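You operate a simulated robot arm through the tools that you are given. There is no shell and no other tool. Be economical: measure what you need, move in short steps, check, and stop when the job is done.

The job below is to be done with a simulated robot arm. You get a single attempt, and the scene is never put back.

JOB
Bleed the air manifold down and lock it off with the green lock.
Fine: main valve shut first; open the white drain tap and shut it once the gauge reads zero. Where these are worked on the way, their far stop is far enough and under half their travel is too little: drain tap.
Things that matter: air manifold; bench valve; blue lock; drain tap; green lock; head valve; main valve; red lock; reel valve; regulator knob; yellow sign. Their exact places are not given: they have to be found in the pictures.

It is judged by the outcome, as a careful person would: the job done as asked, and still so three seconds after it is handed in. It fails if anything else is knocked over, pushed out of place, dropped, spilled or broken.

ROBOT AND FRAMES
A 6-joint arm with a two-finger gripper on a trunk, on a base that drives. Base frame: it is fixed to the floor where the robot stands at the start and does not move with it; the origin is under the middle of the robot, x ahead of it, y to its left, z up. Readings come in m, rad, newtons and seconds.
Its first joint turns from -2.601 to 2.601 rad. Places, roughly: air manifold [0.9, -0.3, 1.3]; bench valve [0.7, -0.7, 1.2]; drain tap [1, -0.2, 1.1]; head valve [0.8, -0.6, 1.2]; main valve [1.2, 0, 1.4]; reel valve [0.8, -0.4, 1.2]; regulator knob [1, -0.3, 1.4]; yellow sign [1.5, 0.75, 1]. Payload 1.57 kg.
The TCP is the grasp point between the finger pads, 0.021 m short of the fingertips. In the tool frame z runs along the fingers and y along their closing line. Largest opening 0.07 m; the body of the gripper starts 0.05 m behind the TCP.
Orientation is told as [roll, pitch, yaw] about the base's x, y, z axes, in that order, counted from this pose: with the fingers straight down and closing along the base's y, the tool's x points along the base's -x, its y along +y and its z along -z.

CONTROLS
- The arm moves only by the tool apply_moves. Its argument "deltas" is a list of rows, each an object (a shift or turn left out is 0, a gripper value left out holds the last) with "dp": the shift along the tool's x, y, z in m, a list of three; "turn": the turn, a rotation vector about the tool's x, y, z in rad, a list of three; "hand": the opening, from 0 (shut) to 1 (fully open). In form: [{"dp": [tx, ty, tz], "turn": [rx, ry, rz], "hand": hand}, ...]. A call has 1 to 10 rows; each row is the pose to reach, as a shift and turn from the pose commanded when the call began, along the tool's axes at that moment. Rows are played at 5 a second. More than 0.05 m and 0.15 rad between two rows, or a gripper value outside its range, and nothing of the call is played. A pose out of reach is approached as far as the arm can. The call stops where the force on the tool passes 40 N (or 10 N more than at its start, if that is more) or the arm is blocked; 0.2 s more then pass. Each finger halts on what it meets, pressing with about 30 N; the grip force reading is that of the motor and also rises with nothing between the fingers. The clock runs only during rows and for 0.2 s after the last one: add rows that repeat a pose to give the fingers time. The reply holds the time, the measured pose of the TCP, the force on the tool along the base axes, the opening and the grip force, in the units named above and with some noise, with the torque about the TCP (base axes, N m) and any sound that the robot's microphone picked up.
- Cameras (640 x 400 px; columns grow to the right, rows downward): "scene" is now at [0.0292, 0.1033, 1.6921]; the picture's right is [-0.54, -0.84, 0.00], its down [-0.42, 0.27, -0.87] and it looks along [0.73, -0.47, -0.50] (base axes); focal length 292 px, centre (320, 200). "wrist" rides on the gripper at [0.079, 0.004, -0.081] in the tool frame; the picture's right is [-0.05, 1.00, 0.00], its down [-0.67, -0.04, -0.74] and it looks along [-0.74, -0.04, 0.67] (tool axes); focal length 256 px, centre (320, 200).
- grab_frame(camera): a new picture of that camera. The clock stands still meanwhile.
- slide_trunk(by): slides the trunk up (or, below 0, down) by that many m; the arm and the scene camera ride with it, the base frame stays. It gives what a move gives, with no picture.
- steer(legs): drives the robot by 1 to 6 legs, each [ahead, turn to the left] in m and rad, along the robot's own axes; the way and the turn of a leg run together, so that a leg with both is an arc; at most 1.5 m and 3.142 rad a leg. The arm and the cameras ride along, it lands a little off, and it stops where it bumps. It gives what a move gives.
- pan_tilt(pan, tilt): turns the head with the scene camera to pan (to the left, within 2.705 rad either way) and tilt (down, from -0.506 to 1.204), counted from straight ahead of the robot. It gives what a move gives.
- measure_at(camera, pixels): for up to 12 pixels [column, row] of the newest picture of that camera ("zoom" is the newest enlarged one), the place [x, y, z] in the base frame of the surface seen there, good to about 0.003 m. The clock stands still meanwhile.
- zoom(camera, box): a new picture of the part [left, top, right, bottom] of that camera's present view, enlarged. The clock stands still meanwhile.
- close_job(): hands the job in; it is judged then, once.

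Keep the steps short. Do not move on a guess: measure, check each grasp and each placing, and mend mistakes. In all there are 80 turns and 52 pictures (those below and enlarged ones count). Leave the gripper open and the arm clear of the work at the hand-in unless told otherwise, and finish with a single line.

The tools are called after "Call:" as a command line: name --argument value ..., lists and objects as JSON in quotes. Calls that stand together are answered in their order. apply_moves: Moves the arm, as the interface text tells. Its arguments: {"type":"object","properties":{"deltas":{"type":"array"}},"required":["deltas"]} The other tools are called the same way: slide_trunk (by) slides the trunk up or down; steer (legs) drives the base; pan_tilt (pan, tilt) turns the head that bears the scene camera; grab_frame (camera) takes a picture; measure_at (camera, pixels) gives the place of the surface under pixels of a picture; zoom (camera, box) takes an enlarged picture of a part of a camera's view; close_job () hands the job in.

At the start:

```text
time_s: 0.0
position: [0.7137, 0.2874, 1.0005]
ee_rot: [-0.001, -0.002, 0.007]
contact_force: [0.1, 0.2, 1.1]
wrist_torque: [0.01, 0.0, -0.01]
opening: 0.0701
gripper_force: 0.1
trunk travel left (down, up): [-0.681, 0.289]
robot x, y, heading: [-0.0005, -0.0175, 0.001]
head pan, tilt: [-0.571, 0.52]
```

scene: 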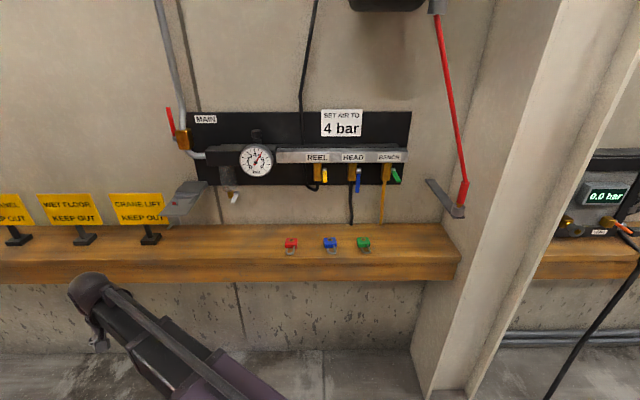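
wrist: 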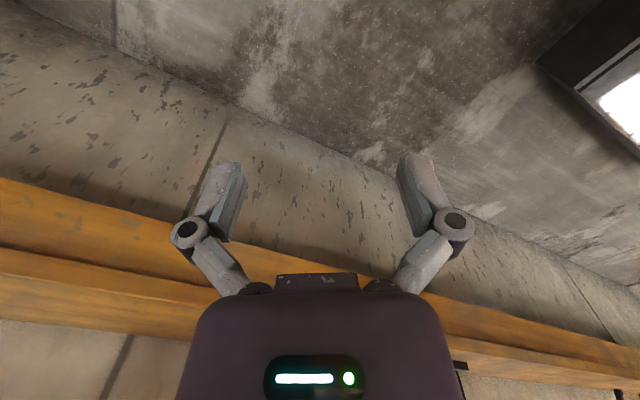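

I see the manifold panel around (300,150), the locks at row 244. I zoom in on the panel and the locks to see the details.

Call:
zoom --camera "scene" --box '[150, 90, 290, 210]'

Call:
zoom --camera "scene" --box '[270, 100, 430, 260]'

Call:
measure_at --camera "scene" --pixels '[[169, 115], [181, 138], [256, 160], [228, 178], [234, 197], [320, 172], [291, 241], [330, 241], [363, 242], [190, 195], [455, 205], [300, 230]]'

```text
3.33 times, centred on (220, 150) of scene
```

zoom: 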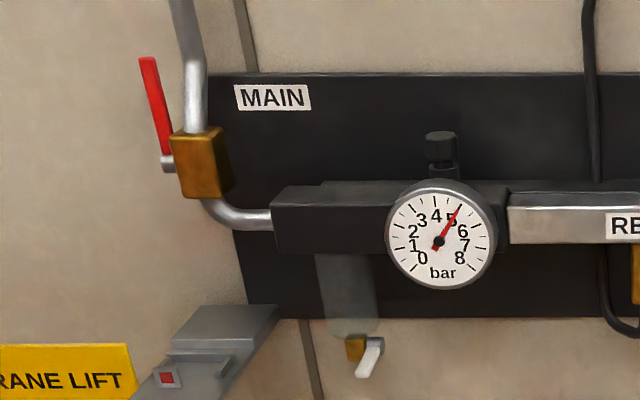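

```text
2.50 times, centred on (350, 180) of scene
```

zoom: 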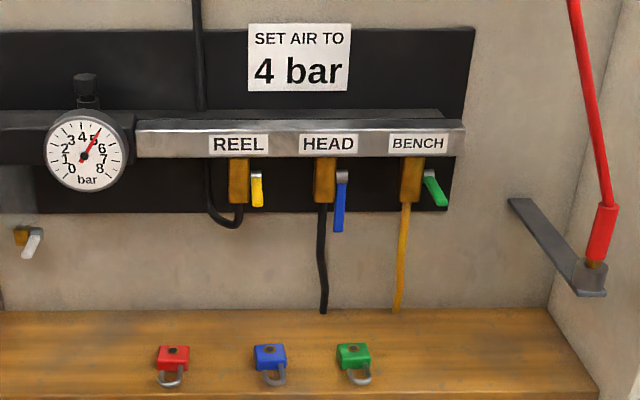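

```text
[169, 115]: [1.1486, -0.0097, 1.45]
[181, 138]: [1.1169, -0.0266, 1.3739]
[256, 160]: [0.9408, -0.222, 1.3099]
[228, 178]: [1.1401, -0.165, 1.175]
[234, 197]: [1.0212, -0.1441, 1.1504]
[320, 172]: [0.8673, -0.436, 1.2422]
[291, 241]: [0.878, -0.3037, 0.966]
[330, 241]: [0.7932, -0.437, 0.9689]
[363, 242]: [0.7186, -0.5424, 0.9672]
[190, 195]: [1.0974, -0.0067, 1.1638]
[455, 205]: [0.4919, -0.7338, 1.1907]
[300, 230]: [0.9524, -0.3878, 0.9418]
```

The main lever is on the left of its brass body. I zoom in tighter on the main valve, the drain tap, the grey bracket and the green lock.

Call:
zoom --camera "scene" --box '[155, 95, 219, 135]'

Call:
zoom --camera "scene" --box '[155, 130, 251, 220]'

Call:
zoom --camera "scene" --box '[340, 225, 388, 255]'

```text
10.00 times, centred on (187, 115) of scene
```

zoom: 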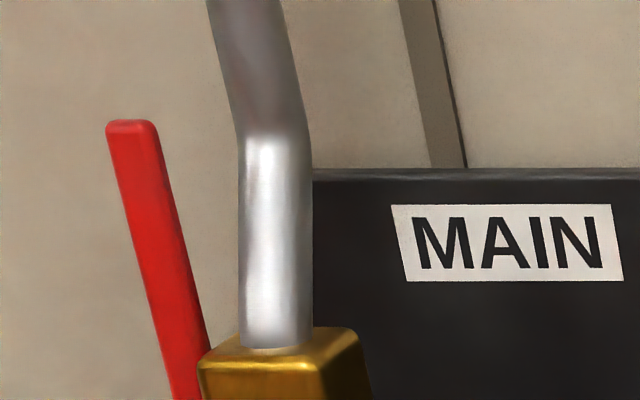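

```text
4.44 times, centred on (203, 175) of scene
```

zoom: 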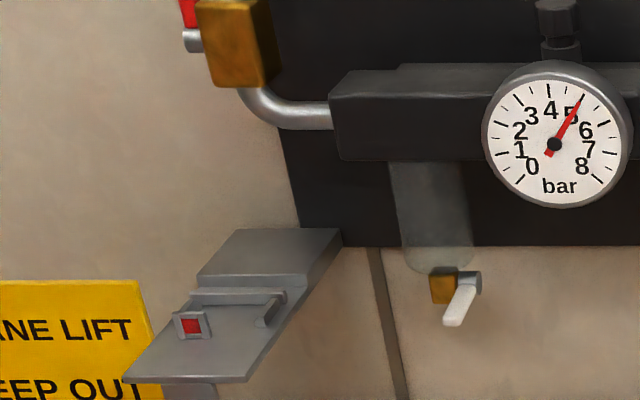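

```text
13.33 times, centred on (364, 240) of scene
```

zoom: 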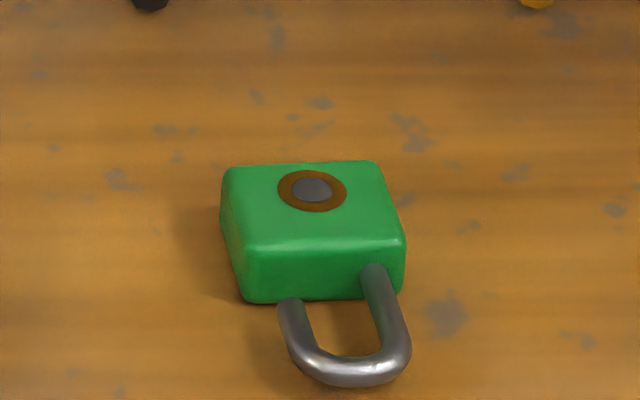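

I measure the bracket, the bench front edge, the wall below, and the lever tip.

Call:
measure_at --camera "scene" --pixels '[[169, 108], [173, 125], [176, 150], [189, 183], [222, 184], [178, 213], [208, 212], [194, 201], [250, 262], [100, 265], [350, 262], [280, 345]]'

Call:
measure_at --camera "zoom" --pixels '[[312, 188], [240, 180], [375, 175], [255, 280], [390, 270], [345, 375], [290, 320], [395, 330]]'

Call:
zoom --camera "scene" --box '[165, 175, 229, 215]'

```text
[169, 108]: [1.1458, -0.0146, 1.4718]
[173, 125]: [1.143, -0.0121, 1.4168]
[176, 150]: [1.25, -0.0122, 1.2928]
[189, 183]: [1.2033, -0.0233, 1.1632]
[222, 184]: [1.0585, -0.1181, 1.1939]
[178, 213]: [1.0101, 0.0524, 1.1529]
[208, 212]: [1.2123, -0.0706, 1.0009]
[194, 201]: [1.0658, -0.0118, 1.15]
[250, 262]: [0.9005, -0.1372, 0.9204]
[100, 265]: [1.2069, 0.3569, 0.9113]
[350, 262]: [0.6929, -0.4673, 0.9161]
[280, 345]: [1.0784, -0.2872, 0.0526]
```

```text
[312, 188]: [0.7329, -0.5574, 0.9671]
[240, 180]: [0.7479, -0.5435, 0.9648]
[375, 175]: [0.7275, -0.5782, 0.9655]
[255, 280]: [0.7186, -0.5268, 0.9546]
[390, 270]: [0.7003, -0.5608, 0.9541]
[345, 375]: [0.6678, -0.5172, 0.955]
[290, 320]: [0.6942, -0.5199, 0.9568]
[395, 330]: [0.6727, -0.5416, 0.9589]
```

```text
10.00 times, centred on (197, 195) of scene
```

zoom: 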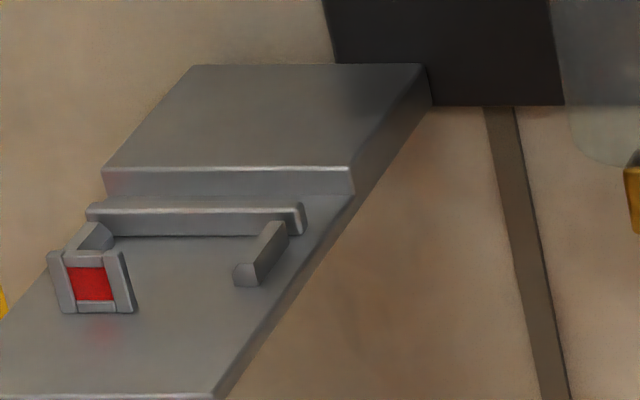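

I measure the pocket on the shelf bracket.

Call:
measure_at --camera "zoom" --pixels '[[95, 285], [60, 285], [125, 285], [92, 260], [95, 307], [100, 207], [295, 207], [245, 270], [270, 235], [180, 290], [90, 240], [200, 215]]'

Call:
measure_at --camera "scene" --pixels '[[187, 187], [199, 194], [204, 182], [186, 212], [183, 138], [177, 110], [168, 108]]'

```text
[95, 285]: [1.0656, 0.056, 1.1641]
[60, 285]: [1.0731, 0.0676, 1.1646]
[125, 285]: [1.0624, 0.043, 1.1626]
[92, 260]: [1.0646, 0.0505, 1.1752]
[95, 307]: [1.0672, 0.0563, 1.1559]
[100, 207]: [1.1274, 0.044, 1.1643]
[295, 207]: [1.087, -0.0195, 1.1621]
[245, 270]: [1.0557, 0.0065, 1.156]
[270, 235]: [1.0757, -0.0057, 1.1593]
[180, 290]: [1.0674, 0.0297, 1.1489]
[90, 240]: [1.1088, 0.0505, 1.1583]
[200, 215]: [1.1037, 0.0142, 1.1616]
```

```text
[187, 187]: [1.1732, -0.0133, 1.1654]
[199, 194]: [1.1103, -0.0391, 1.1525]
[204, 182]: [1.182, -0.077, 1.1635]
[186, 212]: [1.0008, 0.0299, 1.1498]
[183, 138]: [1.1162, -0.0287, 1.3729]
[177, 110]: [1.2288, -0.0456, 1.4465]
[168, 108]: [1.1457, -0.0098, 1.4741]
```

The lever pivots along the wall's direction and the pocket shelf (with a red window) sits at about [1.08, 0.02, 1.15]. Before driving nearer I draw the arm in.

Call:
apply_moves --deltas '[{"dp": [0.022, -0.04, 0]}, {"dp": [0.043, -0.08, 0]}, {"dp": [0.065, -0.12, 0]}, {"dp": [0.087, -0.16, 0]}, {"dp": [0.108, -0.2, 0]}, {"dp": [0.13, -0.24, 0]}]'

```text
time_s: 1.4
position: [0.587, 0.0429, 1.0008]
ee_rot: [0.001, -0.002, 0.008]
contact_force: [0.1, 0.6, 0.4]
wrist_torque: [-0.03, 0.05, -0.01]
opening: 0.0699
gripper_force: 0.1
trunk travel left (down, up): [-0.681, 0.289]
robot x, y, heading: [-0.0021, -0.0199, 0.001]
head pan, tilt: [-0.571, 0.52]
```

The arm is in. Now I drive towards (0.29, 0.17) and turn to face the wall (heading about -0.583).

Call:
steer --legs '[[0, 0.568], [0.344, 0], [0, -1.152]]'

Call:
pan_tilt --pan 0.3 --tilt 0.4

Call:
grab_frame --camera "scene"

```text
time_s: 10.5
position: [0.8214, -0.0978, 1.0006]
ee_rot: [-0.001, -0.002, -0.565]
contact_force: [0.5, 0.4, 0.2]
wrist_torque: [-0.01, 0.03, -0.02]
opening: 0.07
gripper_force: 0.1
trunk travel left (down, up): [-0.681, 0.289]
robot x, y, heading: [0.2745, 0.1441, -0.562]
head pan, tilt: [-0.571, 0.52]
```

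```text
time_s: 11.7
position: [0.8213, -0.099, 0.9997]
ee_rot: [0.0, -0.001, -0.566]
contact_force: [0.1, -0.1, -0.1]
wrist_torque: [0.01, 0.0, 0.0]
opening: 0.07
gripper_force: 0.1
trunk travel left (down, up): [-0.681, 0.289]
robot x, y, heading: [0.274, 0.1481, -0.563]
head pan, tilt: [0.3, 0.4]
```

```text
43 pictures are left
```

scene: 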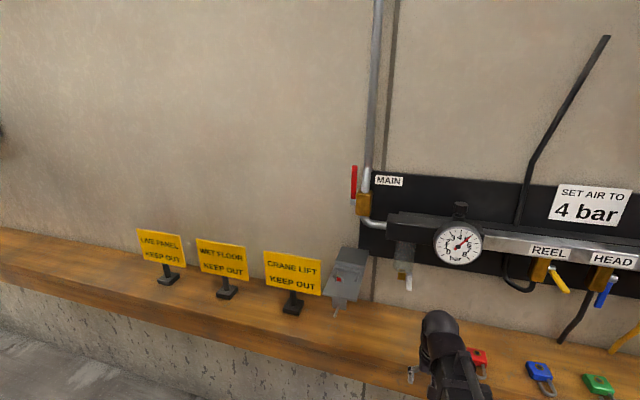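

Good stand. I zoom on the seat, lever and tap from here.

Call:
zoom --camera "scene" --box '[330, 155, 426, 215]'

Call:
measure_at --camera "zoom" --pixels '[[155, 80], [155, 120], [150, 180], [160, 240], [170, 290], [240, 290], [210, 340], [240, 150], [230, 60], [130, 160]]'

Call:
zoom --camera "scene" --box '[316, 240, 428, 310]'

Call:
measure_at --camera "zoom" --pixels '[[500, 170], [520, 195], [535, 230], [535, 270], [505, 110]]'

```text
6.67 times, centred on (378, 185) of scene
```

zoom: 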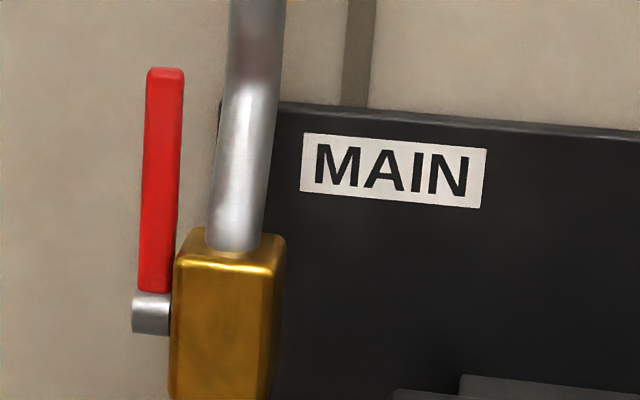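

```text
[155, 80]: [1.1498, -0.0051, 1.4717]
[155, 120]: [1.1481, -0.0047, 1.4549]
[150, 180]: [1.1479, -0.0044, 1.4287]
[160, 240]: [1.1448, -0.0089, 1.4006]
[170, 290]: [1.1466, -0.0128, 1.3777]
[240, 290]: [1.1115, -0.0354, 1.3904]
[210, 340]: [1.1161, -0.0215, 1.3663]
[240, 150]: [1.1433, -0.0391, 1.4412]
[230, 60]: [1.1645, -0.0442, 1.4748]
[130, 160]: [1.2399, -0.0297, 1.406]
```

```text
5.71 times, centred on (372, 275) of scene
```

zoom: 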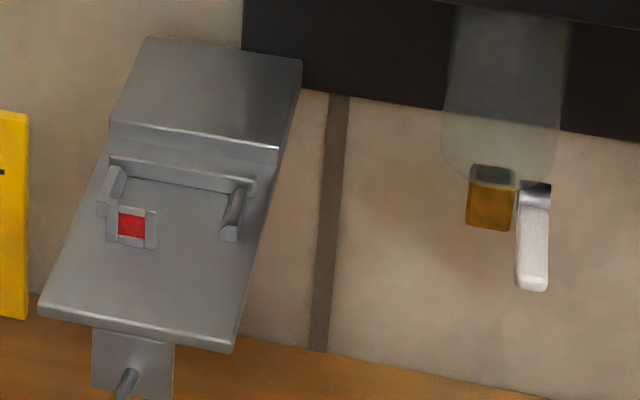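

```text
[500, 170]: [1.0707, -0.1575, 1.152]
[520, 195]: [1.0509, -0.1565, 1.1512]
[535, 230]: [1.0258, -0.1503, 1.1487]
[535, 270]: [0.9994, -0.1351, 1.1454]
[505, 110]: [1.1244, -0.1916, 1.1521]
```

The lever's front face is at about [1.148, -0.005], z from 1.38 to 1.475, with its pivot near z 1.37. I raise the trunk and look again from above.

Call:
slide_trunk --by 0.25

Call:
pan_tilt --pan 0.4 --tilt 0.5

Call:
grab_frame --camera "scene"

```text
time_s: 14.3
position: [0.8212, -0.0973, 1.2505]
ee_rot: [-0.001, -0.001, -0.566]
contact_force: [-0.1, 0.5, -0.5]
wrist_torque: [0.0, 0.03, 0.0]
opening: 0.07
gripper_force: 0.2
trunk travel left (down, up): [-0.931, 0.039]
robot x, y, heading: [0.2765, 0.1449, -0.562]
head pan, tilt: [0.3, 0.4]
```

```text
time_s: 15.0
position: [0.8209, -0.0974, 1.2513]
ee_rot: [0.0, -0.001, -0.565]
contact_force: [0.0, 0.2, -0.2]
wrist_torque: [0.0, -0.03, 0.01]
opening: 0.0698
gripper_force: 0.2
trunk travel left (down, up): [-0.931, 0.039]
robot x, y, heading: [0.2774, 0.1469, -0.564]
head pan, tilt: [0.4, 0.499]
```

```text
40 pictures are left
```

scene: 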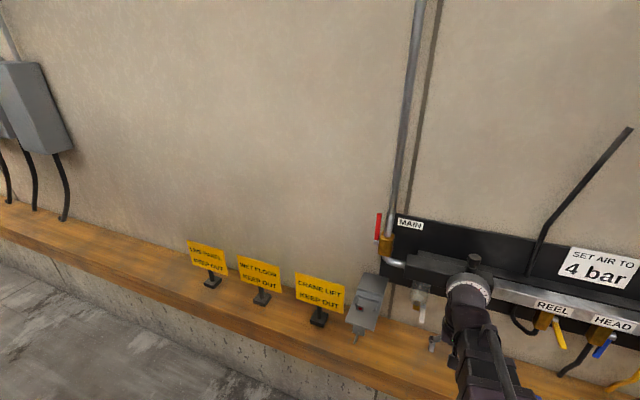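

I measure the pipe higher up, the lever, and the seat in this higher view.

Call:
zoom --camera "scene" --box '[344, 200, 440, 260]'

Call:
measure_at --camera "zoom" --pixels '[[240, 85], [250, 120], [235, 255], [258, 255], [240, 285], [290, 250], [320, 300], [325, 100], [350, 20]]'

Call:
measure_at --camera "scene" --pixels '[[403, 130], [399, 170], [411, 60], [393, 150]]'

Call:
zoom --camera "scene" --box '[336, 266, 400, 350]'

```text
6.67 times, centred on (392, 230) of scene
```

zoom: 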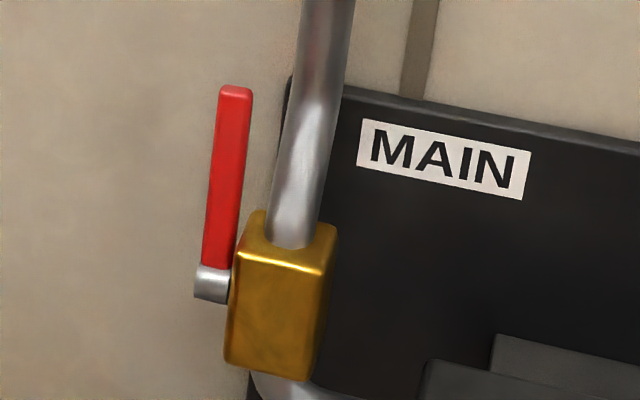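

```text
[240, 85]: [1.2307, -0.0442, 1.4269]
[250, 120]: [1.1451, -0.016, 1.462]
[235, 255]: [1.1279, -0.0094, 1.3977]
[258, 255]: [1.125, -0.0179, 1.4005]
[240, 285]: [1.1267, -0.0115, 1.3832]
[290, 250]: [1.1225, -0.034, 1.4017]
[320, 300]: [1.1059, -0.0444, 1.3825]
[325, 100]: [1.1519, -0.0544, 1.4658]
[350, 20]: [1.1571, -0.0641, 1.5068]
```

```text
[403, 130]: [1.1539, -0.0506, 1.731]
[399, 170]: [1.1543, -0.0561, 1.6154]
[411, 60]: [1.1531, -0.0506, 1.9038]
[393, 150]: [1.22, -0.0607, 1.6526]
```

```text
4.76 times, centred on (368, 308) of scene
```

zoom: 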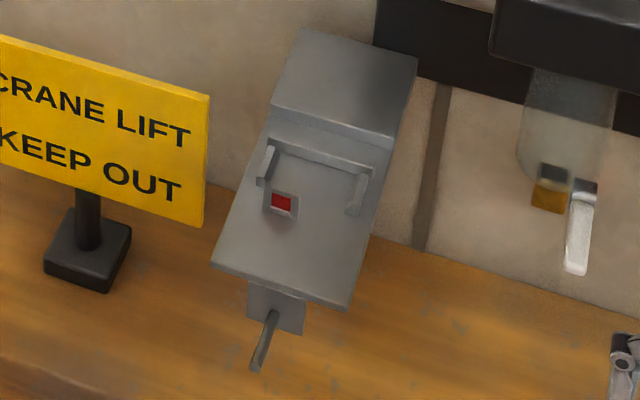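

There is a peg below the shelf as well as a pocket with a red window on it. I need a close look, so I move the wrist camera in front of the seat (0.25 m to the left, same depth).

Call:
apply_moves --deltas '[{"dp": [0, 0.05, 0]}, {"dp": [0, 0.1, 0]}, {"dp": [0, 0.15, 0]}, {"dp": [0, 0.2, 0]}, {"dp": [0, 0.25, 0]}]'

Call:
grab_frame --camera "wrist"

```text
time_s: 16.2
position: [0.9566, 0.1155, 1.2504]
ee_rot: [-0.002, -0.002, -0.565]
contact_force: [0.1, -0.4, 0.5]
wrist_torque: [0.0, 0.01, 0.0]
opening: 0.0701
gripper_force: 0.2
trunk travel left (down, up): [-0.931, 0.039]
robot x, y, heading: [0.2805, 0.1491, -0.563]
head pan, tilt: [0.4, 0.499]
```

```text
37 pictures are left
```

wrist: 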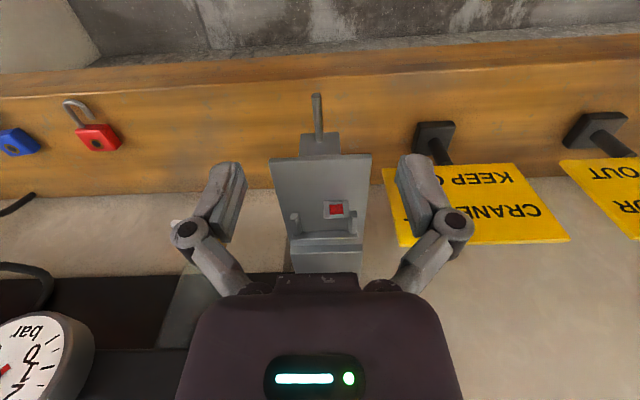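

The image is upside down, but the seat is visible at (320,210). I zoom on it.

Call:
zoom --camera "wrist" --box '[256, 85, 384, 275]'

Call:
measure_at --camera "wrist" --pixels '[[317, 97], [320, 120], [320, 133], [320, 145], [272, 160], [370, 156], [336, 210], [296, 218], [325, 239], [320, 215], [350, 225], [345, 200]]'

Call:
zoom --camera "wrist" --box '[0, 90, 128, 170]'

```text
2.11 times, centred on (320, 180) of wrist
```

zoom: 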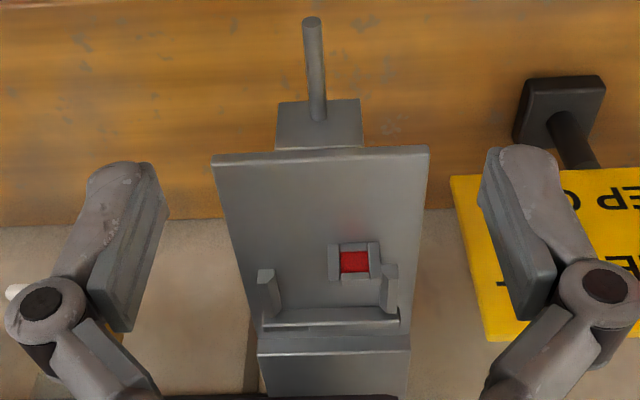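

```text
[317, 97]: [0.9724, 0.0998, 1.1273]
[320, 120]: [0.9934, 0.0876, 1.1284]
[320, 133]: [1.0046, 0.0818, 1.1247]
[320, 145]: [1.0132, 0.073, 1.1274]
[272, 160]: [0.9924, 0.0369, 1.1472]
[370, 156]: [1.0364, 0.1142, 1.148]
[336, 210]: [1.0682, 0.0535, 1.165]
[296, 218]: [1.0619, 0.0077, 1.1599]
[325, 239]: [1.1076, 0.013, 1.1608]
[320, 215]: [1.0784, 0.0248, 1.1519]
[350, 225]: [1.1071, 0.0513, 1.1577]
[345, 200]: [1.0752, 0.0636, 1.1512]
```

```text
5.00 times, centred on (64, 130) of wrist
```

zoom: 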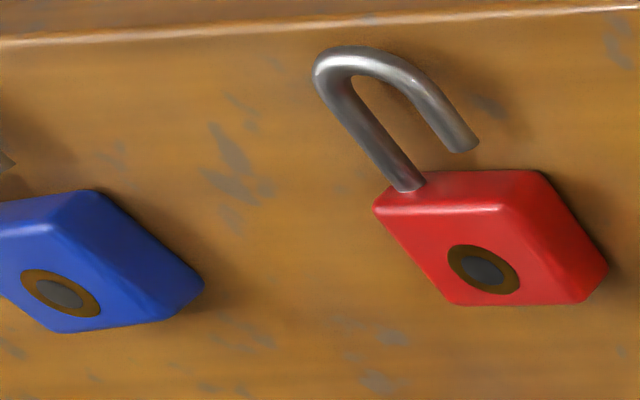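

Now it's clear: the locks lie open (free leg on the robot's left), and the shelf pocket takes a lock body, with the eye frame to sit in the shackle gap. First the main valve. I raise the tool and turn it by 90° about its axis, so the fingers straddle the lever front-to-back.

Call:
apply_moves --deltas '[{"dp": [0, 0, -0.03], "turn": [0, 0, 0.14]}, {"dp": [0, 0, -0.06], "turn": [0, 0, 0.28]}, {"dp": [0, 0, -0.09], "turn": [0, 0, 0.42]}, {"dp": [0, 0, -0.12], "turn": [0, 0, 0.56]}, {"dp": [0, 0, -0.15], "turn": [0, 0, 0.7]}, {"dp": [0, 0, -0.18], "turn": [0, 0, 0.84]}, {"dp": [0, 0, -0.21], "turn": [0, 0, 0.98]}, {"dp": [0, 0, -0.24], "turn": [0, 0, 1.12]}, {"dp": [0, 0, -0.27], "turn": [0, 0, 1.26]}, {"dp": [0, 0, -0.3], "turn": [0, 0, 1.4]}]'

```text
time_s: 18.4
position: [0.9579, 0.1169, 1.2502]
ee_rot: [0.003, -0.001, -1.967]
contact_force: [-0.6, -0.3, 1.0]
wrist_torque: [0.02, -0.01, 0.0]
opening: 0.0702
gripper_force: 0.0
out of reach, approached as far as the arm can: row 1, 2, 3, 4, 5, 6, 7, 8, 9, 10
trunk travel left (down, up): [-0.931, 0.039]
robot x, y, heading: [0.2806, 0.1447, -0.567]
head pan, tilt: [0.4, 0.499]
```

Pointing down, the tool can't get above z 1.25 here. So I'll use a level tool pointing at the wall: turn back by 1.4 rad first.

Call:
apply_moves --deltas '[{"turn": [0, 0, -0.14]}, {"turn": [0, 0, -0.28]}, {"turn": [0, 0, -0.42]}, {"turn": [0, 0, -0.56]}, {"turn": [0, 0, -0.7]}, {"turn": [0, 0, -0.84]}, {"turn": [0, 0, -0.98]}, {"turn": [0, 0, -1.12]}, {"turn": [0, 0, -1.26]}, {"turn": [0, 0, -1.4]}]'

Call:
apply_moves --deltas '[{"turn": [0, -0.14, 0]}, {"turn": [0, -0.28, 0]}, {"turn": [0, -0.42, 0]}, {"turn": [0, -0.56, 0]}, {"turn": [0, -0.7, 0]}, {"turn": [0, -0.84, 0]}, {"turn": [0, -0.98, 0]}, {"turn": [0, -1.12, 0]}, {"turn": [0, -1.26, 0]}, {"turn": [0, -1.4, 0]}]'

```text
time_s: 20.6
position: [0.9543, 0.1131, 1.2499]
ee_rot: [0.001, -0.002, -0.563]
contact_force: [-0.8, 0.0, -0.1]
wrist_torque: [0.0, 0.02, 0.04]
opening: 0.0698
gripper_force: 0.1
out of reach, approached as far as the arm can: row 2, 3, 4, 5, 6, 7, 8, 9, 10
trunk travel left (down, up): [-0.931, 0.039]
robot x, y, heading: [0.2762, 0.1447, -0.565]
head pan, tilt: [0.4, 0.499]
```

```text
time_s: 22.8
position: [0.9546, 0.1116, 1.4059]
ee_rot: [0.003, -1.401, -0.565]
contact_force: [-0.4, 1.0, 1.5]
wrist_torque: [0.03, 0.0, -0.02]
opening: 0.07
gripper_force: 0.0
out of reach, approached as far as the arm can: row 2, 3, 4, 5, 6, 7, 8, 9, 10
trunk travel left (down, up): [-0.931, 0.039]
robot x, y, heading: [0.2741, 0.1444, -0.563]
head pan, tilt: [0.4, 0.499]
```

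The tool now points nearly level at z 1.406. I raise the trunk the last bit and level the tool out, bringing the commanded height down to about 1.45.

Call:
slide_trunk --by 0.037

Call:
apply_moves --deltas '[{"dp": [0.049, 0, 0.008], "turn": [0, -0.08, 0]}, {"dp": [0.0985, 0, 0.017], "turn": [0, -0.16, 0]}, {"dp": [0.0985, 0, 0.017], "turn": [0, -0.16, 0]}]'

```text
time_s: 23.6
position: [0.9546, 0.1102, 1.4427]
ee_rot: [-0.002, -1.398, -0.563]
contact_force: [-1.0, -1.0, -0.6]
wrist_torque: [-0.02, -0.02, 0.03]
opening: 0.07
gripper_force: 0.1
trunk travel left (down, up): [-0.968, 0.002]
robot x, y, heading: [0.2769, 0.1479, -0.568]
head pan, tilt: [0.4, 0.499]
```

```text
refused: row 2 steps farther than a row can; nothing moved
```

Call:
apply_moves --deltas '[{"dp": [0.04, 0, 0.007], "turn": [0, -0.08, 0]}, {"dp": [0.08, 0, 0.014], "turn": [0, -0.16, 0]}, {"dp": [0.12, 0, 0.021], "turn": [0, -0.16, 0]}, {"dp": [0.12, 0, 0.021], "turn": [0, -0.16, 0]}]'

```text
time_s: 24.6
position: [0.9564, 0.1088, 1.4707]
ee_rot: [-0.038, -1.56, -0.527]
contact_force: [0.2, -0.6, -0.1]
wrist_torque: [0.0, 0.01, 0.02]
opening: 0.07
gripper_force: 0.0
out of reach, approached as far as the arm can: row 1, 2, 3, 4
trunk travel left (down, up): [-0.968, 0.002]
robot x, y, heading: [0.2767, 0.1447, -0.566]
head pan, tilt: [0.4, 0.499]
```

The tool is level at z 1.471 and laterally in line with the lever (r matches). I pre-close to 4 cm and go forward 0.15 m, 1 cm lower, stopping short of the lever.

Call:
apply_moves --deltas '[{"dp": [0.01, 0, 0.03], "hand": 0.55}, {"dp": [0.01, 0, 0.07]}, {"dp": [0.01, 0, 0.11]}, {"dp": [0.01, 0, 0.15]}, {"dp": [0.01, 0, 0.15]}]'

Call:
grab_frame --camera "wrist"

Call:
zoom --camera "scene" --box '[344, 180, 504, 280]'

```text
time_s: 25.8
position: [1.0825, 0.0299, 1.4724]
ee_rot: [-0.04, -1.561, -0.524]
contact_force: [0.6, 0.5, 0.3]
wrist_torque: [-0.01, 0.03, 0.0]
opening: 0.0387
gripper_force: 0.0
out of reach, approached as far as the arm can: row 1, 2, 3, 4, 5
trunk travel left (down, up): [-0.968, 0.002]
robot x, y, heading: [0.2736, 0.1476, -0.563]
head pan, tilt: [0.4, 0.499]
```

```text
34 pictures are left
```

wrist: 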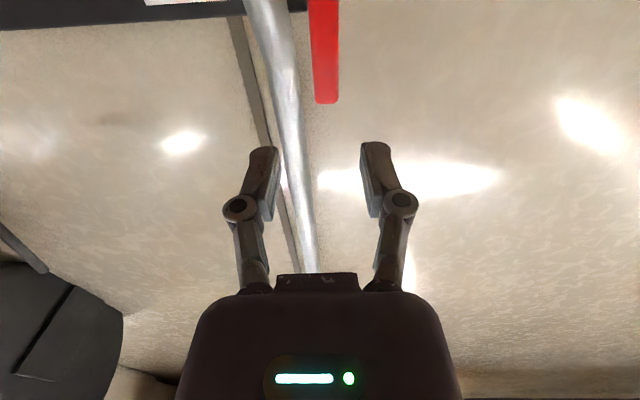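

```text
4.00 times, centred on (424, 230) of scene
```

zoom: 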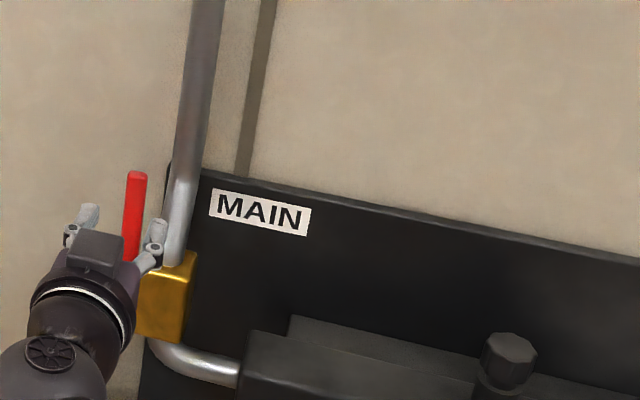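

Lever tip appears between the fingers, ~3 mm left of centre. I lower the tool to about 1.45 (checking how far the command has been clipped) before going on.

Call:
apply_moves --deltas '[{"dp": [0.02, 0.003, 0]}, {"dp": [0.04, 0.003, 0]}, {"dp": [0.04, 0.003, 0]}]'

```text
time_s: 26.6
position: [1.0829, 0.0305, 1.4706]
ee_rot: [-0.039, -1.559, -0.525]
contact_force: [-0.3, 0.0, -0.4]
wrist_torque: [0.01, 0.0, -0.02]
opening: 0.0384
gripper_force: 0.1
out of reach, approached as far as the arm can: row 1, 2, 3
trunk travel left (down, up): [-0.968, 0.002]
robot x, y, heading: [0.2778, 0.1503, -0.564]
head pan, tilt: [0.4, 0.499]
```

Call:
apply_moves --deltas '[{"dp": [0.03, 0, 0]}, {"dp": [0.06, 0, 0]}, {"dp": [0.06, 0, 0]}]'

```text
time_s: 27.4
position: [1.0835, 0.03, 1.4715]
ee_rot: [-0.04, -1.559, -0.522]
contact_force: [1.1, 0.4, 1.0]
wrist_torque: [-0.01, 0.0, -0.01]
opening: 0.0386
gripper_force: 0.0
out of reach, approached as far as the arm can: row 1, 2, 3
trunk travel left (down, up): [-0.968, 0.002]
robot x, y, heading: [0.2764, 0.1468, -0.567]
head pan, tilt: [0.4, 0.499]
```

The arm evidently only changes height through the trunk (or wrist tilt). So I lower the trunk 2 cm, then move forward to straddle the lever and close on it.

Call:
slide_trunk --by -0.02

Call:
apply_moves --deltas '[{"dp": [0, 0.002, 0.03]}, {"dp": [0, 0.002, 0.05]}, {"dp": [0, 0.002, 0.063]}, {"dp": [0, 0.002, 0.063]}]'

Call:
grab_frame --camera "wrist"

```text
time_s: 28.0
position: [1.083, 0.0305, 1.4517]
ee_rot: [-0.03, -1.559, -0.534]
contact_force: [0.8, 0.1, -0.7]
wrist_torque: [0.01, 0.01, 0.0]
opening: 0.0384
gripper_force: 0.0
trunk travel left (down, up): [-0.948, 0.022]
robot x, y, heading: [0.2762, 0.1443, -0.564]
head pan, tilt: [0.4, 0.499]
```

```text
time_s: 29.0
position: [1.1354, -0.0005, 1.4509]
ee_rot: [-0.042, -1.557, -0.524]
contact_force: [0.4, -0.7, -0.2]
wrist_torque: [0.0, 0.03, 0.03]
opening: 0.0384
gripper_force: 0.1
trunk travel left (down, up): [-0.948, 0.022]
robot x, y, heading: [0.2766, 0.1475, -0.562]
head pan, tilt: [0.4, 0.499]
```

```text
32 pictures are left
```

wrist: 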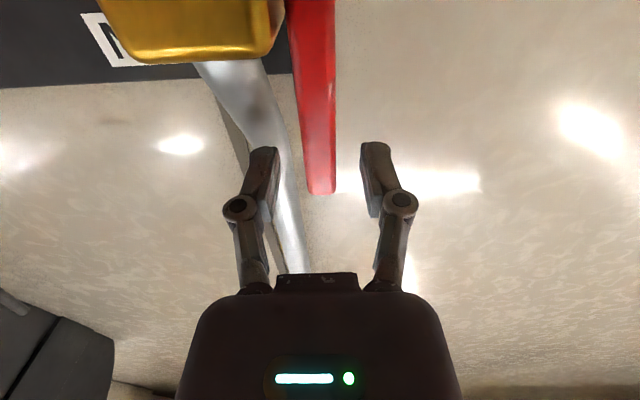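

The lever is between the fingertips. I close on it.

Call:
apply_moves --deltas '[{"hand": 0.0}, {"hand": 0.0}, {"hand": 0.0}]'

```text
time_s: 29.8
position: [1.1371, -0.0007, 1.4514]
ee_rot: [-0.018, -1.558, -0.548]
contact_force: [-3.1, -0.6, -2.9]
wrist_torque: [0.03, 0.09, 0.0]
opening: 0.0158
gripper_force: 32.2
trunk travel left (down, up): [-0.948, 0.022]
robot x, y, heading: [0.2797, 0.145, -0.564]
head pan, tilt: [0.4, 0.499]
```

Gripped: 0.0158 m wide, 32 N. Now I swing the lever along its arc towards me and down, first half.

Call:
apply_moves --deltas '[{"dp": [0.0008, 0, -0.0121], "turn": [0, 0.0045, 0]}, {"dp": [0.0033, 0, -0.0239], "turn": [0, 0.0179, 0]}, {"dp": [0.0075, 0, -0.0352], "turn": [0, 0.0399, 0]}, {"dp": [0.0131, 0, -0.0457], "turn": [0, 0.0701, 0]}, {"dp": [0.0201, 0, -0.0551], "turn": [0, 0.1078, 0]}, {"dp": [0.0284, 0, -0.0633], "turn": [0, 0.1523, 0]}, {"dp": [0.0377, 0, -0.0699], "turn": [0, 0.2029, 0]}, {"dp": [0.0478, 0, -0.075], "turn": [0, 0.2586, 0]}, {"dp": [0.0586, 0, -0.0783], "turn": [0, 0.3185, 0]}, {"dp": [0.0697, 0, -0.0797], "turn": [0, 0.3819, 0]}]'

Call:
grab_frame --camera "scene"

```text
time_s: 32.0
position: [1.068, 0.0417, 1.382]
ee_rot: [0.0, -1.177, -0.564]
contact_force: [-0.5, 0.3, -0.3]
wrist_torque: [0.0, 0.01, 0.01]
opening: 0.0
gripper_force: 28.8
trunk travel left (down, up): [-0.948, 0.022]
robot x, y, heading: [0.2801, 0.145, -0.566]
head pan, tilt: [0.4, 0.499]
```

```text
31 pictures are left
```

scene: 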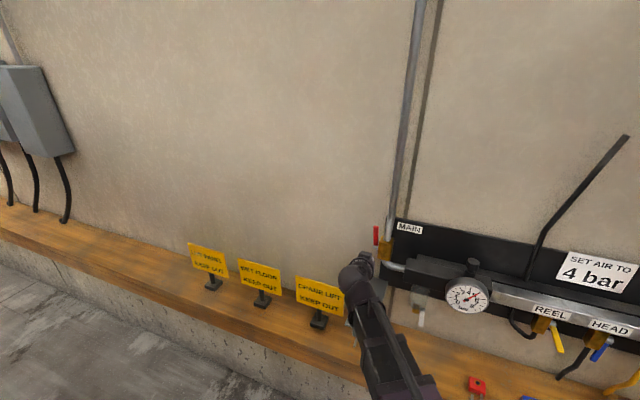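

The grip slipped off (opening 0). I check where the lever stands now.

Call:
zoom --camera "scene" --box '[336, 210, 416, 260]'

Call:
measure_at --camera "zoom" --pixels '[[315, 135], [320, 170], [320, 210], [325, 240], [345, 290]]'

Call:
zoom --camera "wrist" --box '[200, 0, 440, 200]'

```text
8.00 times, centred on (376, 235) of scene
```

zoom: 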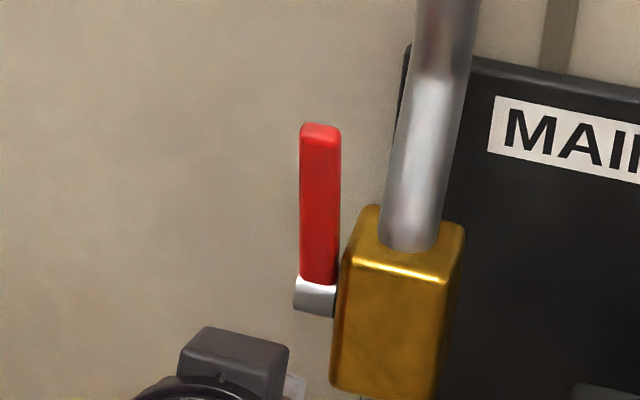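

```text
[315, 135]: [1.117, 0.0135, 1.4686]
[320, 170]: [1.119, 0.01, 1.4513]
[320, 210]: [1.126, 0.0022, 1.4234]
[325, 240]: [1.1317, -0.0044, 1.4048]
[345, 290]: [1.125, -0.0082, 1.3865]
```

```text
2.00 times, centred on (320, 100) of wrist
```

zoom: 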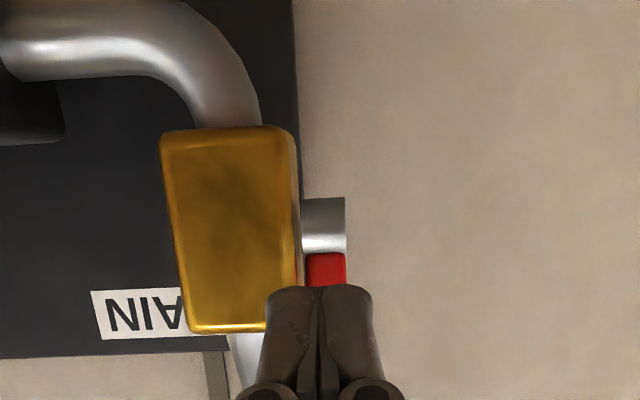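

Direction is right: the lever leans about 20° forward, with its tip now at d 0.94, but the shallow grip slipped. I open, back off, level out and will re-grip with the lever deeper in the pads.

Call:
apply_moves --deltas '[{"dp": [0, 0, -0.02], "hand": 0.5}, {"dp": [-0.018, 0, -0.033], "turn": [0, -0.127, 0]}, {"dp": [-0.036, 0, -0.044], "turn": [0, -0.254, 0]}, {"dp": [-0.0535, 0, -0.0538], "turn": [0, -0.381, 0]}, {"dp": [-0.0535, 0, -0.0538], "turn": [0, -0.381, 0]}]'

```text
time_s: 33.2
position: [1.0433, 0.0575, 1.4504]
ee_rot: [-0.015, -1.561, -0.552]
contact_force: [-0.2, -0.3, 0.5]
wrist_torque: [-0.03, 0.01, 0.01]
opening: 0.0349
gripper_force: 0.1
out of reach, approached as far as the arm can: row 1, 2, 3
trunk travel left (down, up): [-0.948, 0.022]
robot x, y, heading: [0.2733, 0.1483, -0.57]
head pan, tilt: [0.4, 0.499]
```

Level again at z 1.450. Forward 0.10 m to put the lever at pad centre, then close.

Call:
apply_moves --deltas '[{"dp": [0, 0, 0.04]}, {"dp": [0, 0, 0.075]}, {"dp": [0, 0, 0.1]}, {"dp": [0, 0, 0.1]}, {"dp": [0, 0, 0.1], "hand": 0}, {"dp": [0, 0, 0.1], "hand": 0}, {"dp": [0, 0, 0.1], "hand": 0}]'

```text
time_s: 34.8
position: [1.1293, 0.0043, 1.4522]
ee_rot: [0.009, -1.56, -0.574]
contact_force: [-6.1, -1.7, -2.6]
wrist_torque: [0.14, 0.36, -0.01]
opening: 0.0148
gripper_force: 31.7
trunk travel left (down, up): [-0.948, 0.022]
robot x, y, heading: [0.2758, 0.1467, -0.57]
head pan, tilt: [0.4, 0.499]
```

Firm grip now (0.0148, lever at pad centre). I follow the arc for the first part and check the grip.

Call:
apply_moves --deltas '[{"dp": [0.0018, 0, -0.005], "turn": [0, 0.01, 0]}, {"dp": [0.0039, 0, -0.0094], "turn": [0, 0.0206, 0]}, {"dp": [0.007, 0, -0.015], "turn": [0, 0.037, 0]}, {"dp": [0.0102, 0, -0.0204], "turn": [0, 0.0546, 0]}, {"dp": [0.0181, 0, -0.0303], "turn": [0, 0.0969, 0]}]'

```text
time_s: 36.0
position: [1.1054, 0.0199, 1.4328]
ee_rot: [-0.002, -1.459, -0.565]
contact_force: [6.5, -4.4, 9.5]
wrist_torque: [-0.6, -0.86, -0.02]
opening: 0.0155
gripper_force: 32.0
trunk travel left (down, up): [-0.948, 0.022]
robot x, y, heading: [0.2779, 0.1454, -0.568]
head pan, tilt: [0.4, 0.499]
```

The grip holds. I continue the arc to the stop.

Call:
apply_moves --deltas '[{"dp": [0.005, 0, -0.004], "turn": [0, 0.025, 0]}, {"dp": [0.0101, 0, -0.0077], "turn": [0, 0.0502, 0]}, {"dp": [0.0155, 0, -0.0108], "turn": [0, 0.078, 0]}, {"dp": [0.0212, 0, -0.0137], "turn": [0, 0.1072, 0]}, {"dp": [0.0272, 0, -0.016], "turn": [0, 0.138, 0]}, {"dp": [0.0332, 0, -0.018], "turn": [0, 0.1704, 0]}, {"dp": [0.0394, 0, -0.0193], "turn": [0, 0.204, 0]}, {"dp": [0.0456, 0, -0.0205], "turn": [0, 0.2382, 0]}, {"dp": [0.0583, 0, -0.0212], "turn": [0, 0.3104, 0]}, {"dp": [0.0667, 0, -0.0206], "turn": [0, 0.36, 0]}]'

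Call:
zoom --camera "scene" --box '[336, 210, 416, 260]'

```text
time_s: 38.2
position: [1.0766, 0.0361, 1.3712]
ee_rot: [-0.002, -1.102, -0.563]
contact_force: [-2.2, 4.1, 10.3]
wrist_torque: [-0.48, -0.76, 0.08]
opening: 0.0154
gripper_force: 31.9
trunk travel left (down, up): [-0.948, 0.022]
robot x, y, heading: [0.2802, 0.1481, -0.563]
head pan, tilt: [0.4, 0.499]
```

```text
8.00 times, centred on (376, 235) of scene
```

zoom: 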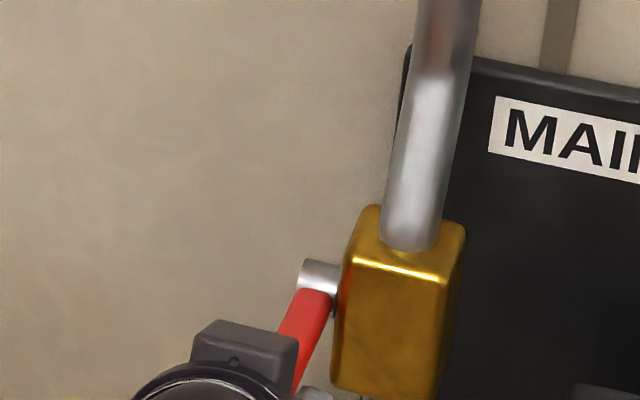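

The lever is about level. I nudge the trunk down 8 mm while still holding to seat it against the stop.

Call:
slide_trunk --by -0.008

```text
time_s: 38.8
position: [1.0774, 0.0358, 1.3613]
ee_rot: [0.001, -1.101, -0.565]
contact_force: [-5.5, 3.7, 4.7]
wrist_torque: [-0.23, -0.39, 0.01]
opening: 0.015
gripper_force: 32.1
trunk travel left (down, up): [-0.94, 0.03]
robot x, y, heading: [0.2751, 0.1446, -0.563]
head pan, tilt: [0.4, 0.499]
```

No hard stop felt. I open, back off straight, and look at the lever.

Call:
apply_moves --deltas '[{"hand": 0.7}, {"hand": 0.7}, {"dp": [0, 0, -0.04], "hand": 0.7}, {"dp": [0, 0, -0.08], "hand": 0.7}]'

Call:
grab_frame --camera "wrist"

Call:
zoom --camera "scene" --box '[336, 210, 416, 260]'

Call:
measure_at --camera "zoom" --pixels '[[318, 305], [305, 340], [290, 370], [322, 270]]'

```text
time_s: 39.8
position: [1.0195, 0.0746, 1.3606]
ee_rot: [0.0, -1.102, -0.563]
contact_force: [-0.5, -0.4, 0.2]
wrist_torque: [-0.03, -0.03, 0.0]
opening: 0.0489
gripper_force: 0.0
out of reach, approached as far as the arm can: row 3, 4
trunk travel left (down, up): [-0.94, 0.03]
robot x, y, heading: [0.2762, 0.1489, -0.563]
head pan, tilt: [0.4, 0.499]
```

```text
27 pictures are left
```

wrist: 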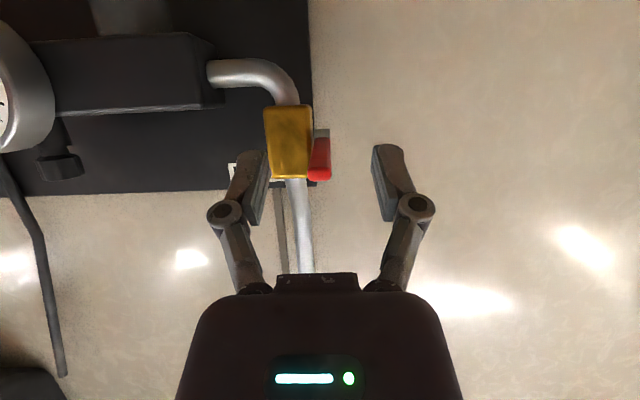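

```text
8.00 times, centred on (376, 235) of scene
```

zoom: 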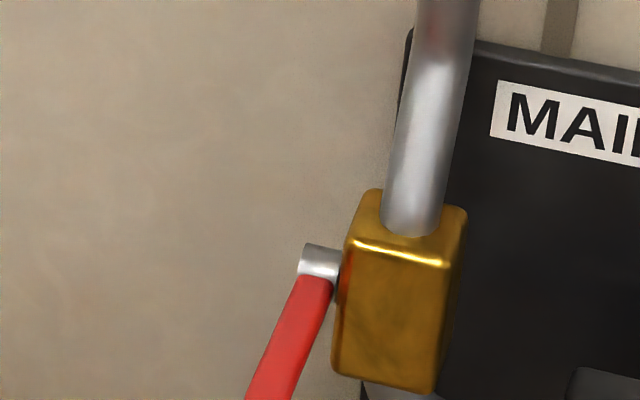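

```text
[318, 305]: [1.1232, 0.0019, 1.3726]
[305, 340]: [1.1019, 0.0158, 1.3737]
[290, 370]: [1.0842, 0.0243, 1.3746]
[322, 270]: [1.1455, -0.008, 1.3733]
```

The lever's top face is level (z 1.373 along its length): main is shut. Now I examine the gauge and the drain tap.

Call:
zoom --camera "scene" --box '[400, 260, 496, 340]'

Call:
measure_at --camera "zoom" --pixels '[[90, 140], [95, 165], [130, 165], [140, 145], [150, 175], [145, 200], [140, 225], [130, 240], [160, 200]]'

```text
5.00 times, centred on (448, 300) of scene
```

zoom: 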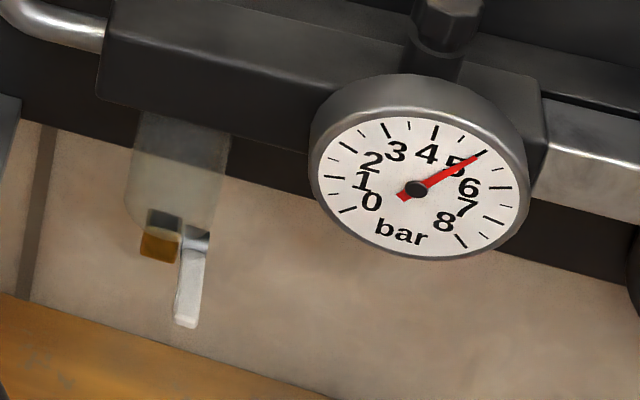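

```text
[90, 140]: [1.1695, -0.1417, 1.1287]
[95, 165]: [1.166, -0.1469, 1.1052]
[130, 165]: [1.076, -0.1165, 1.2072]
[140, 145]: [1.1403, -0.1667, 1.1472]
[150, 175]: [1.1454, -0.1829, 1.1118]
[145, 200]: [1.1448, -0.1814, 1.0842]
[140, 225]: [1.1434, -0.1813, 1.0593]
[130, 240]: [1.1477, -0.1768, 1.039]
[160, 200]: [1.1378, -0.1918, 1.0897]
```

Call:
measure_at --camera "zoom" --pixels '[[193, 257], [190, 280], [187, 300], [184, 317], [186, 325], [197, 237], [160, 245], [178, 250], [150, 240], [200, 280], [181, 290]]'

```text
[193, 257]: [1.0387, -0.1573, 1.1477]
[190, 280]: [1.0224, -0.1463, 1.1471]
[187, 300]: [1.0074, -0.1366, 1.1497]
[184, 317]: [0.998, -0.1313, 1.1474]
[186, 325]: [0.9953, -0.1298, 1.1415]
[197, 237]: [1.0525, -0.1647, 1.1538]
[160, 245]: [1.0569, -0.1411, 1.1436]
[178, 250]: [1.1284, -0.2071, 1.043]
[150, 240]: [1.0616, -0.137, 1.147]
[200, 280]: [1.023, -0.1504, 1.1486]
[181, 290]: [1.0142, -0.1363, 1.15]
```

Gauge: about 5.2 bar. The tap lever lies level: z≈1.144, tip at [0.995, -0.130], hub near [1.05, -0.165], 1 cm wide. I retract, shift right to line up with it, then lower the trunk.

Call:
apply_moves --deltas '[{"dp": [0.0203, 0, -0.04], "hand": 0.5}, {"dp": [0.0077, -0.046, -0.0464], "turn": [0, -0.08, 0]}, {"dp": [-0.0049, -0.0925, -0.0529], "turn": [0, -0.16, 0]}, {"dp": [-0.0175, -0.139, -0.0593], "turn": [0, -0.24, 0]}, {"dp": [-0.0301, -0.185, -0.0657], "turn": [0, -0.32, 0]}, {"dp": [-0.0301, -0.185, -0.0657], "turn": [0, -0.32, 0]}]'

Call:
slide_trunk --by -0.27

Call:
grab_frame --camera "wrist"

Call:
grab_frame --camera "scene"

```text
time_s: 41.2
position: [0.955, -0.0685, 1.418]
ee_rot: [-0.004, -1.422, -0.555]
contact_force: [-0.1, 0.3, -0.4]
wrist_torque: [0.0, 0.02, -0.02]
opening: 0.0348
gripper_force: 0.0
out of reach, approached as far as the arm can: row 3, 4, 5, 6
trunk travel left (down, up): [-0.94, 0.03]
robot x, y, heading: [0.2756, 0.1467, -0.567]
head pan, tilt: [0.4, 0.499]
```

```text
time_s: 44.0
position: [0.9547, -0.0685, 1.1476]
ee_rot: [-0.003, -1.42, -0.562]
contact_force: [-0.6, -0.4, 1.2]
wrist_torque: [-0.02, 0.04, 0.0]
opening: 0.035
gripper_force: 0.1
trunk travel left (down, up): [-0.67, 0.3]
robot x, y, heading: [0.2788, 0.1473, -0.568]
head pan, tilt: [0.4, 0.499]
```

```text
24 pictures are left
```

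wrist: 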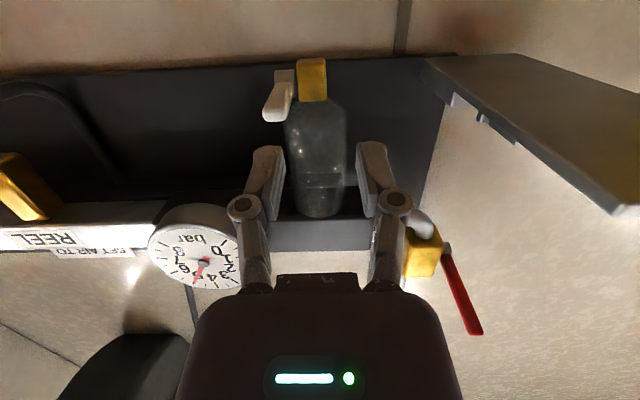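

```text
23 pictures are left
```

scene: 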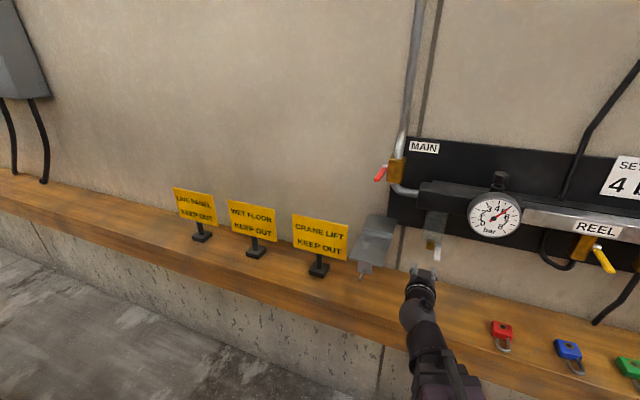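

I check the lever's place from this wrist view.

Call:
measure_at --camera "wrist" --pixels '[[268, 116], [275, 108], [280, 98], [287, 84], [284, 74], [311, 90], [272, 118]]'

```text
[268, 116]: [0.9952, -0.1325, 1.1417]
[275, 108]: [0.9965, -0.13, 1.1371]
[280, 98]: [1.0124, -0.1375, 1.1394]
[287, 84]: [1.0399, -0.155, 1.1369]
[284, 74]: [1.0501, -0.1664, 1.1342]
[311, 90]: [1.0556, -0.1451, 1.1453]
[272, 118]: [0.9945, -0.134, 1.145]
```

Lever centre is at r −0.418, z 1.143. I move right 3 cm, forward 8.5 cm to straddle it, then close.

Call:
apply_moves --deltas '[{"dp": [0, -0.031, 0]}, {"dp": [-0.0045, -0.031, 0.03]}, {"dp": [-0.009, -0.031, 0.06]}, {"dp": [-0.0127, -0.031, 0.0841]}, {"dp": [-0.0127, -0.031, 0.0841]}]'

Call:
grab_frame --camera "wrist"

```text
time_s: 45.2
position: [1.0089, -0.1393, 1.1467]
ee_rot: [-0.001, -1.422, -0.564]
contact_force: [-0.5, -0.1, 0.1]
wrist_torque: [-0.01, 0.0, -0.03]
opening: 0.0348
gripper_force: 0.1
out of reach, approached as far as the arm can: row 1
trunk travel left (down, up): [-0.67, 0.3]
robot x, y, heading: [0.2766, 0.1464, -0.567]
head pan, tilt: [0.4, 0.499]
```

```text
22 pictures are left
```

wrist: 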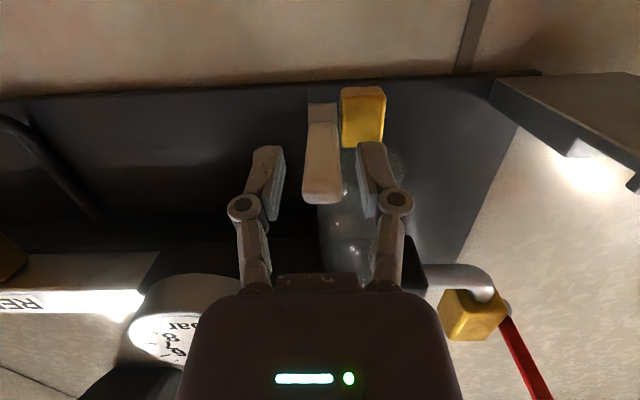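

Good straddle. I close on the tap lever and turn it downward a third of the way, watching the force.

Call:
apply_moves --deltas '[{"hand": 0}, {"hand": 0}, {"hand": 0}, {"dp": [0.0052, 0, 0.0009], "turn": [0, 0.028, 0]}, {"dp": [0.0103, 0, 0.0027], "turn": [0, 0.057, 0]}, {"dp": [0.0152, 0, 0.0048], "turn": [0, 0.085, 0]}, {"dp": [0.0199, 0, 0.0073], "turn": [0, 0.1133, 0]}]'

```text
time_s: 46.8
position: [1.012, -0.1394, 1.1282]
ee_rot: [-0.003, -1.309, -0.561]
contact_force: [-3.1, 13.8, 12.8]
wrist_torque: [-0.41, -0.65, 0.16]
opening: 0.0156
gripper_force: 31.5
trunk travel left (down, up): [-0.67, 0.3]
robot x, y, heading: [0.2733, 0.1452, -0.565]
head pan, tilt: [0.4, 0.499]
```

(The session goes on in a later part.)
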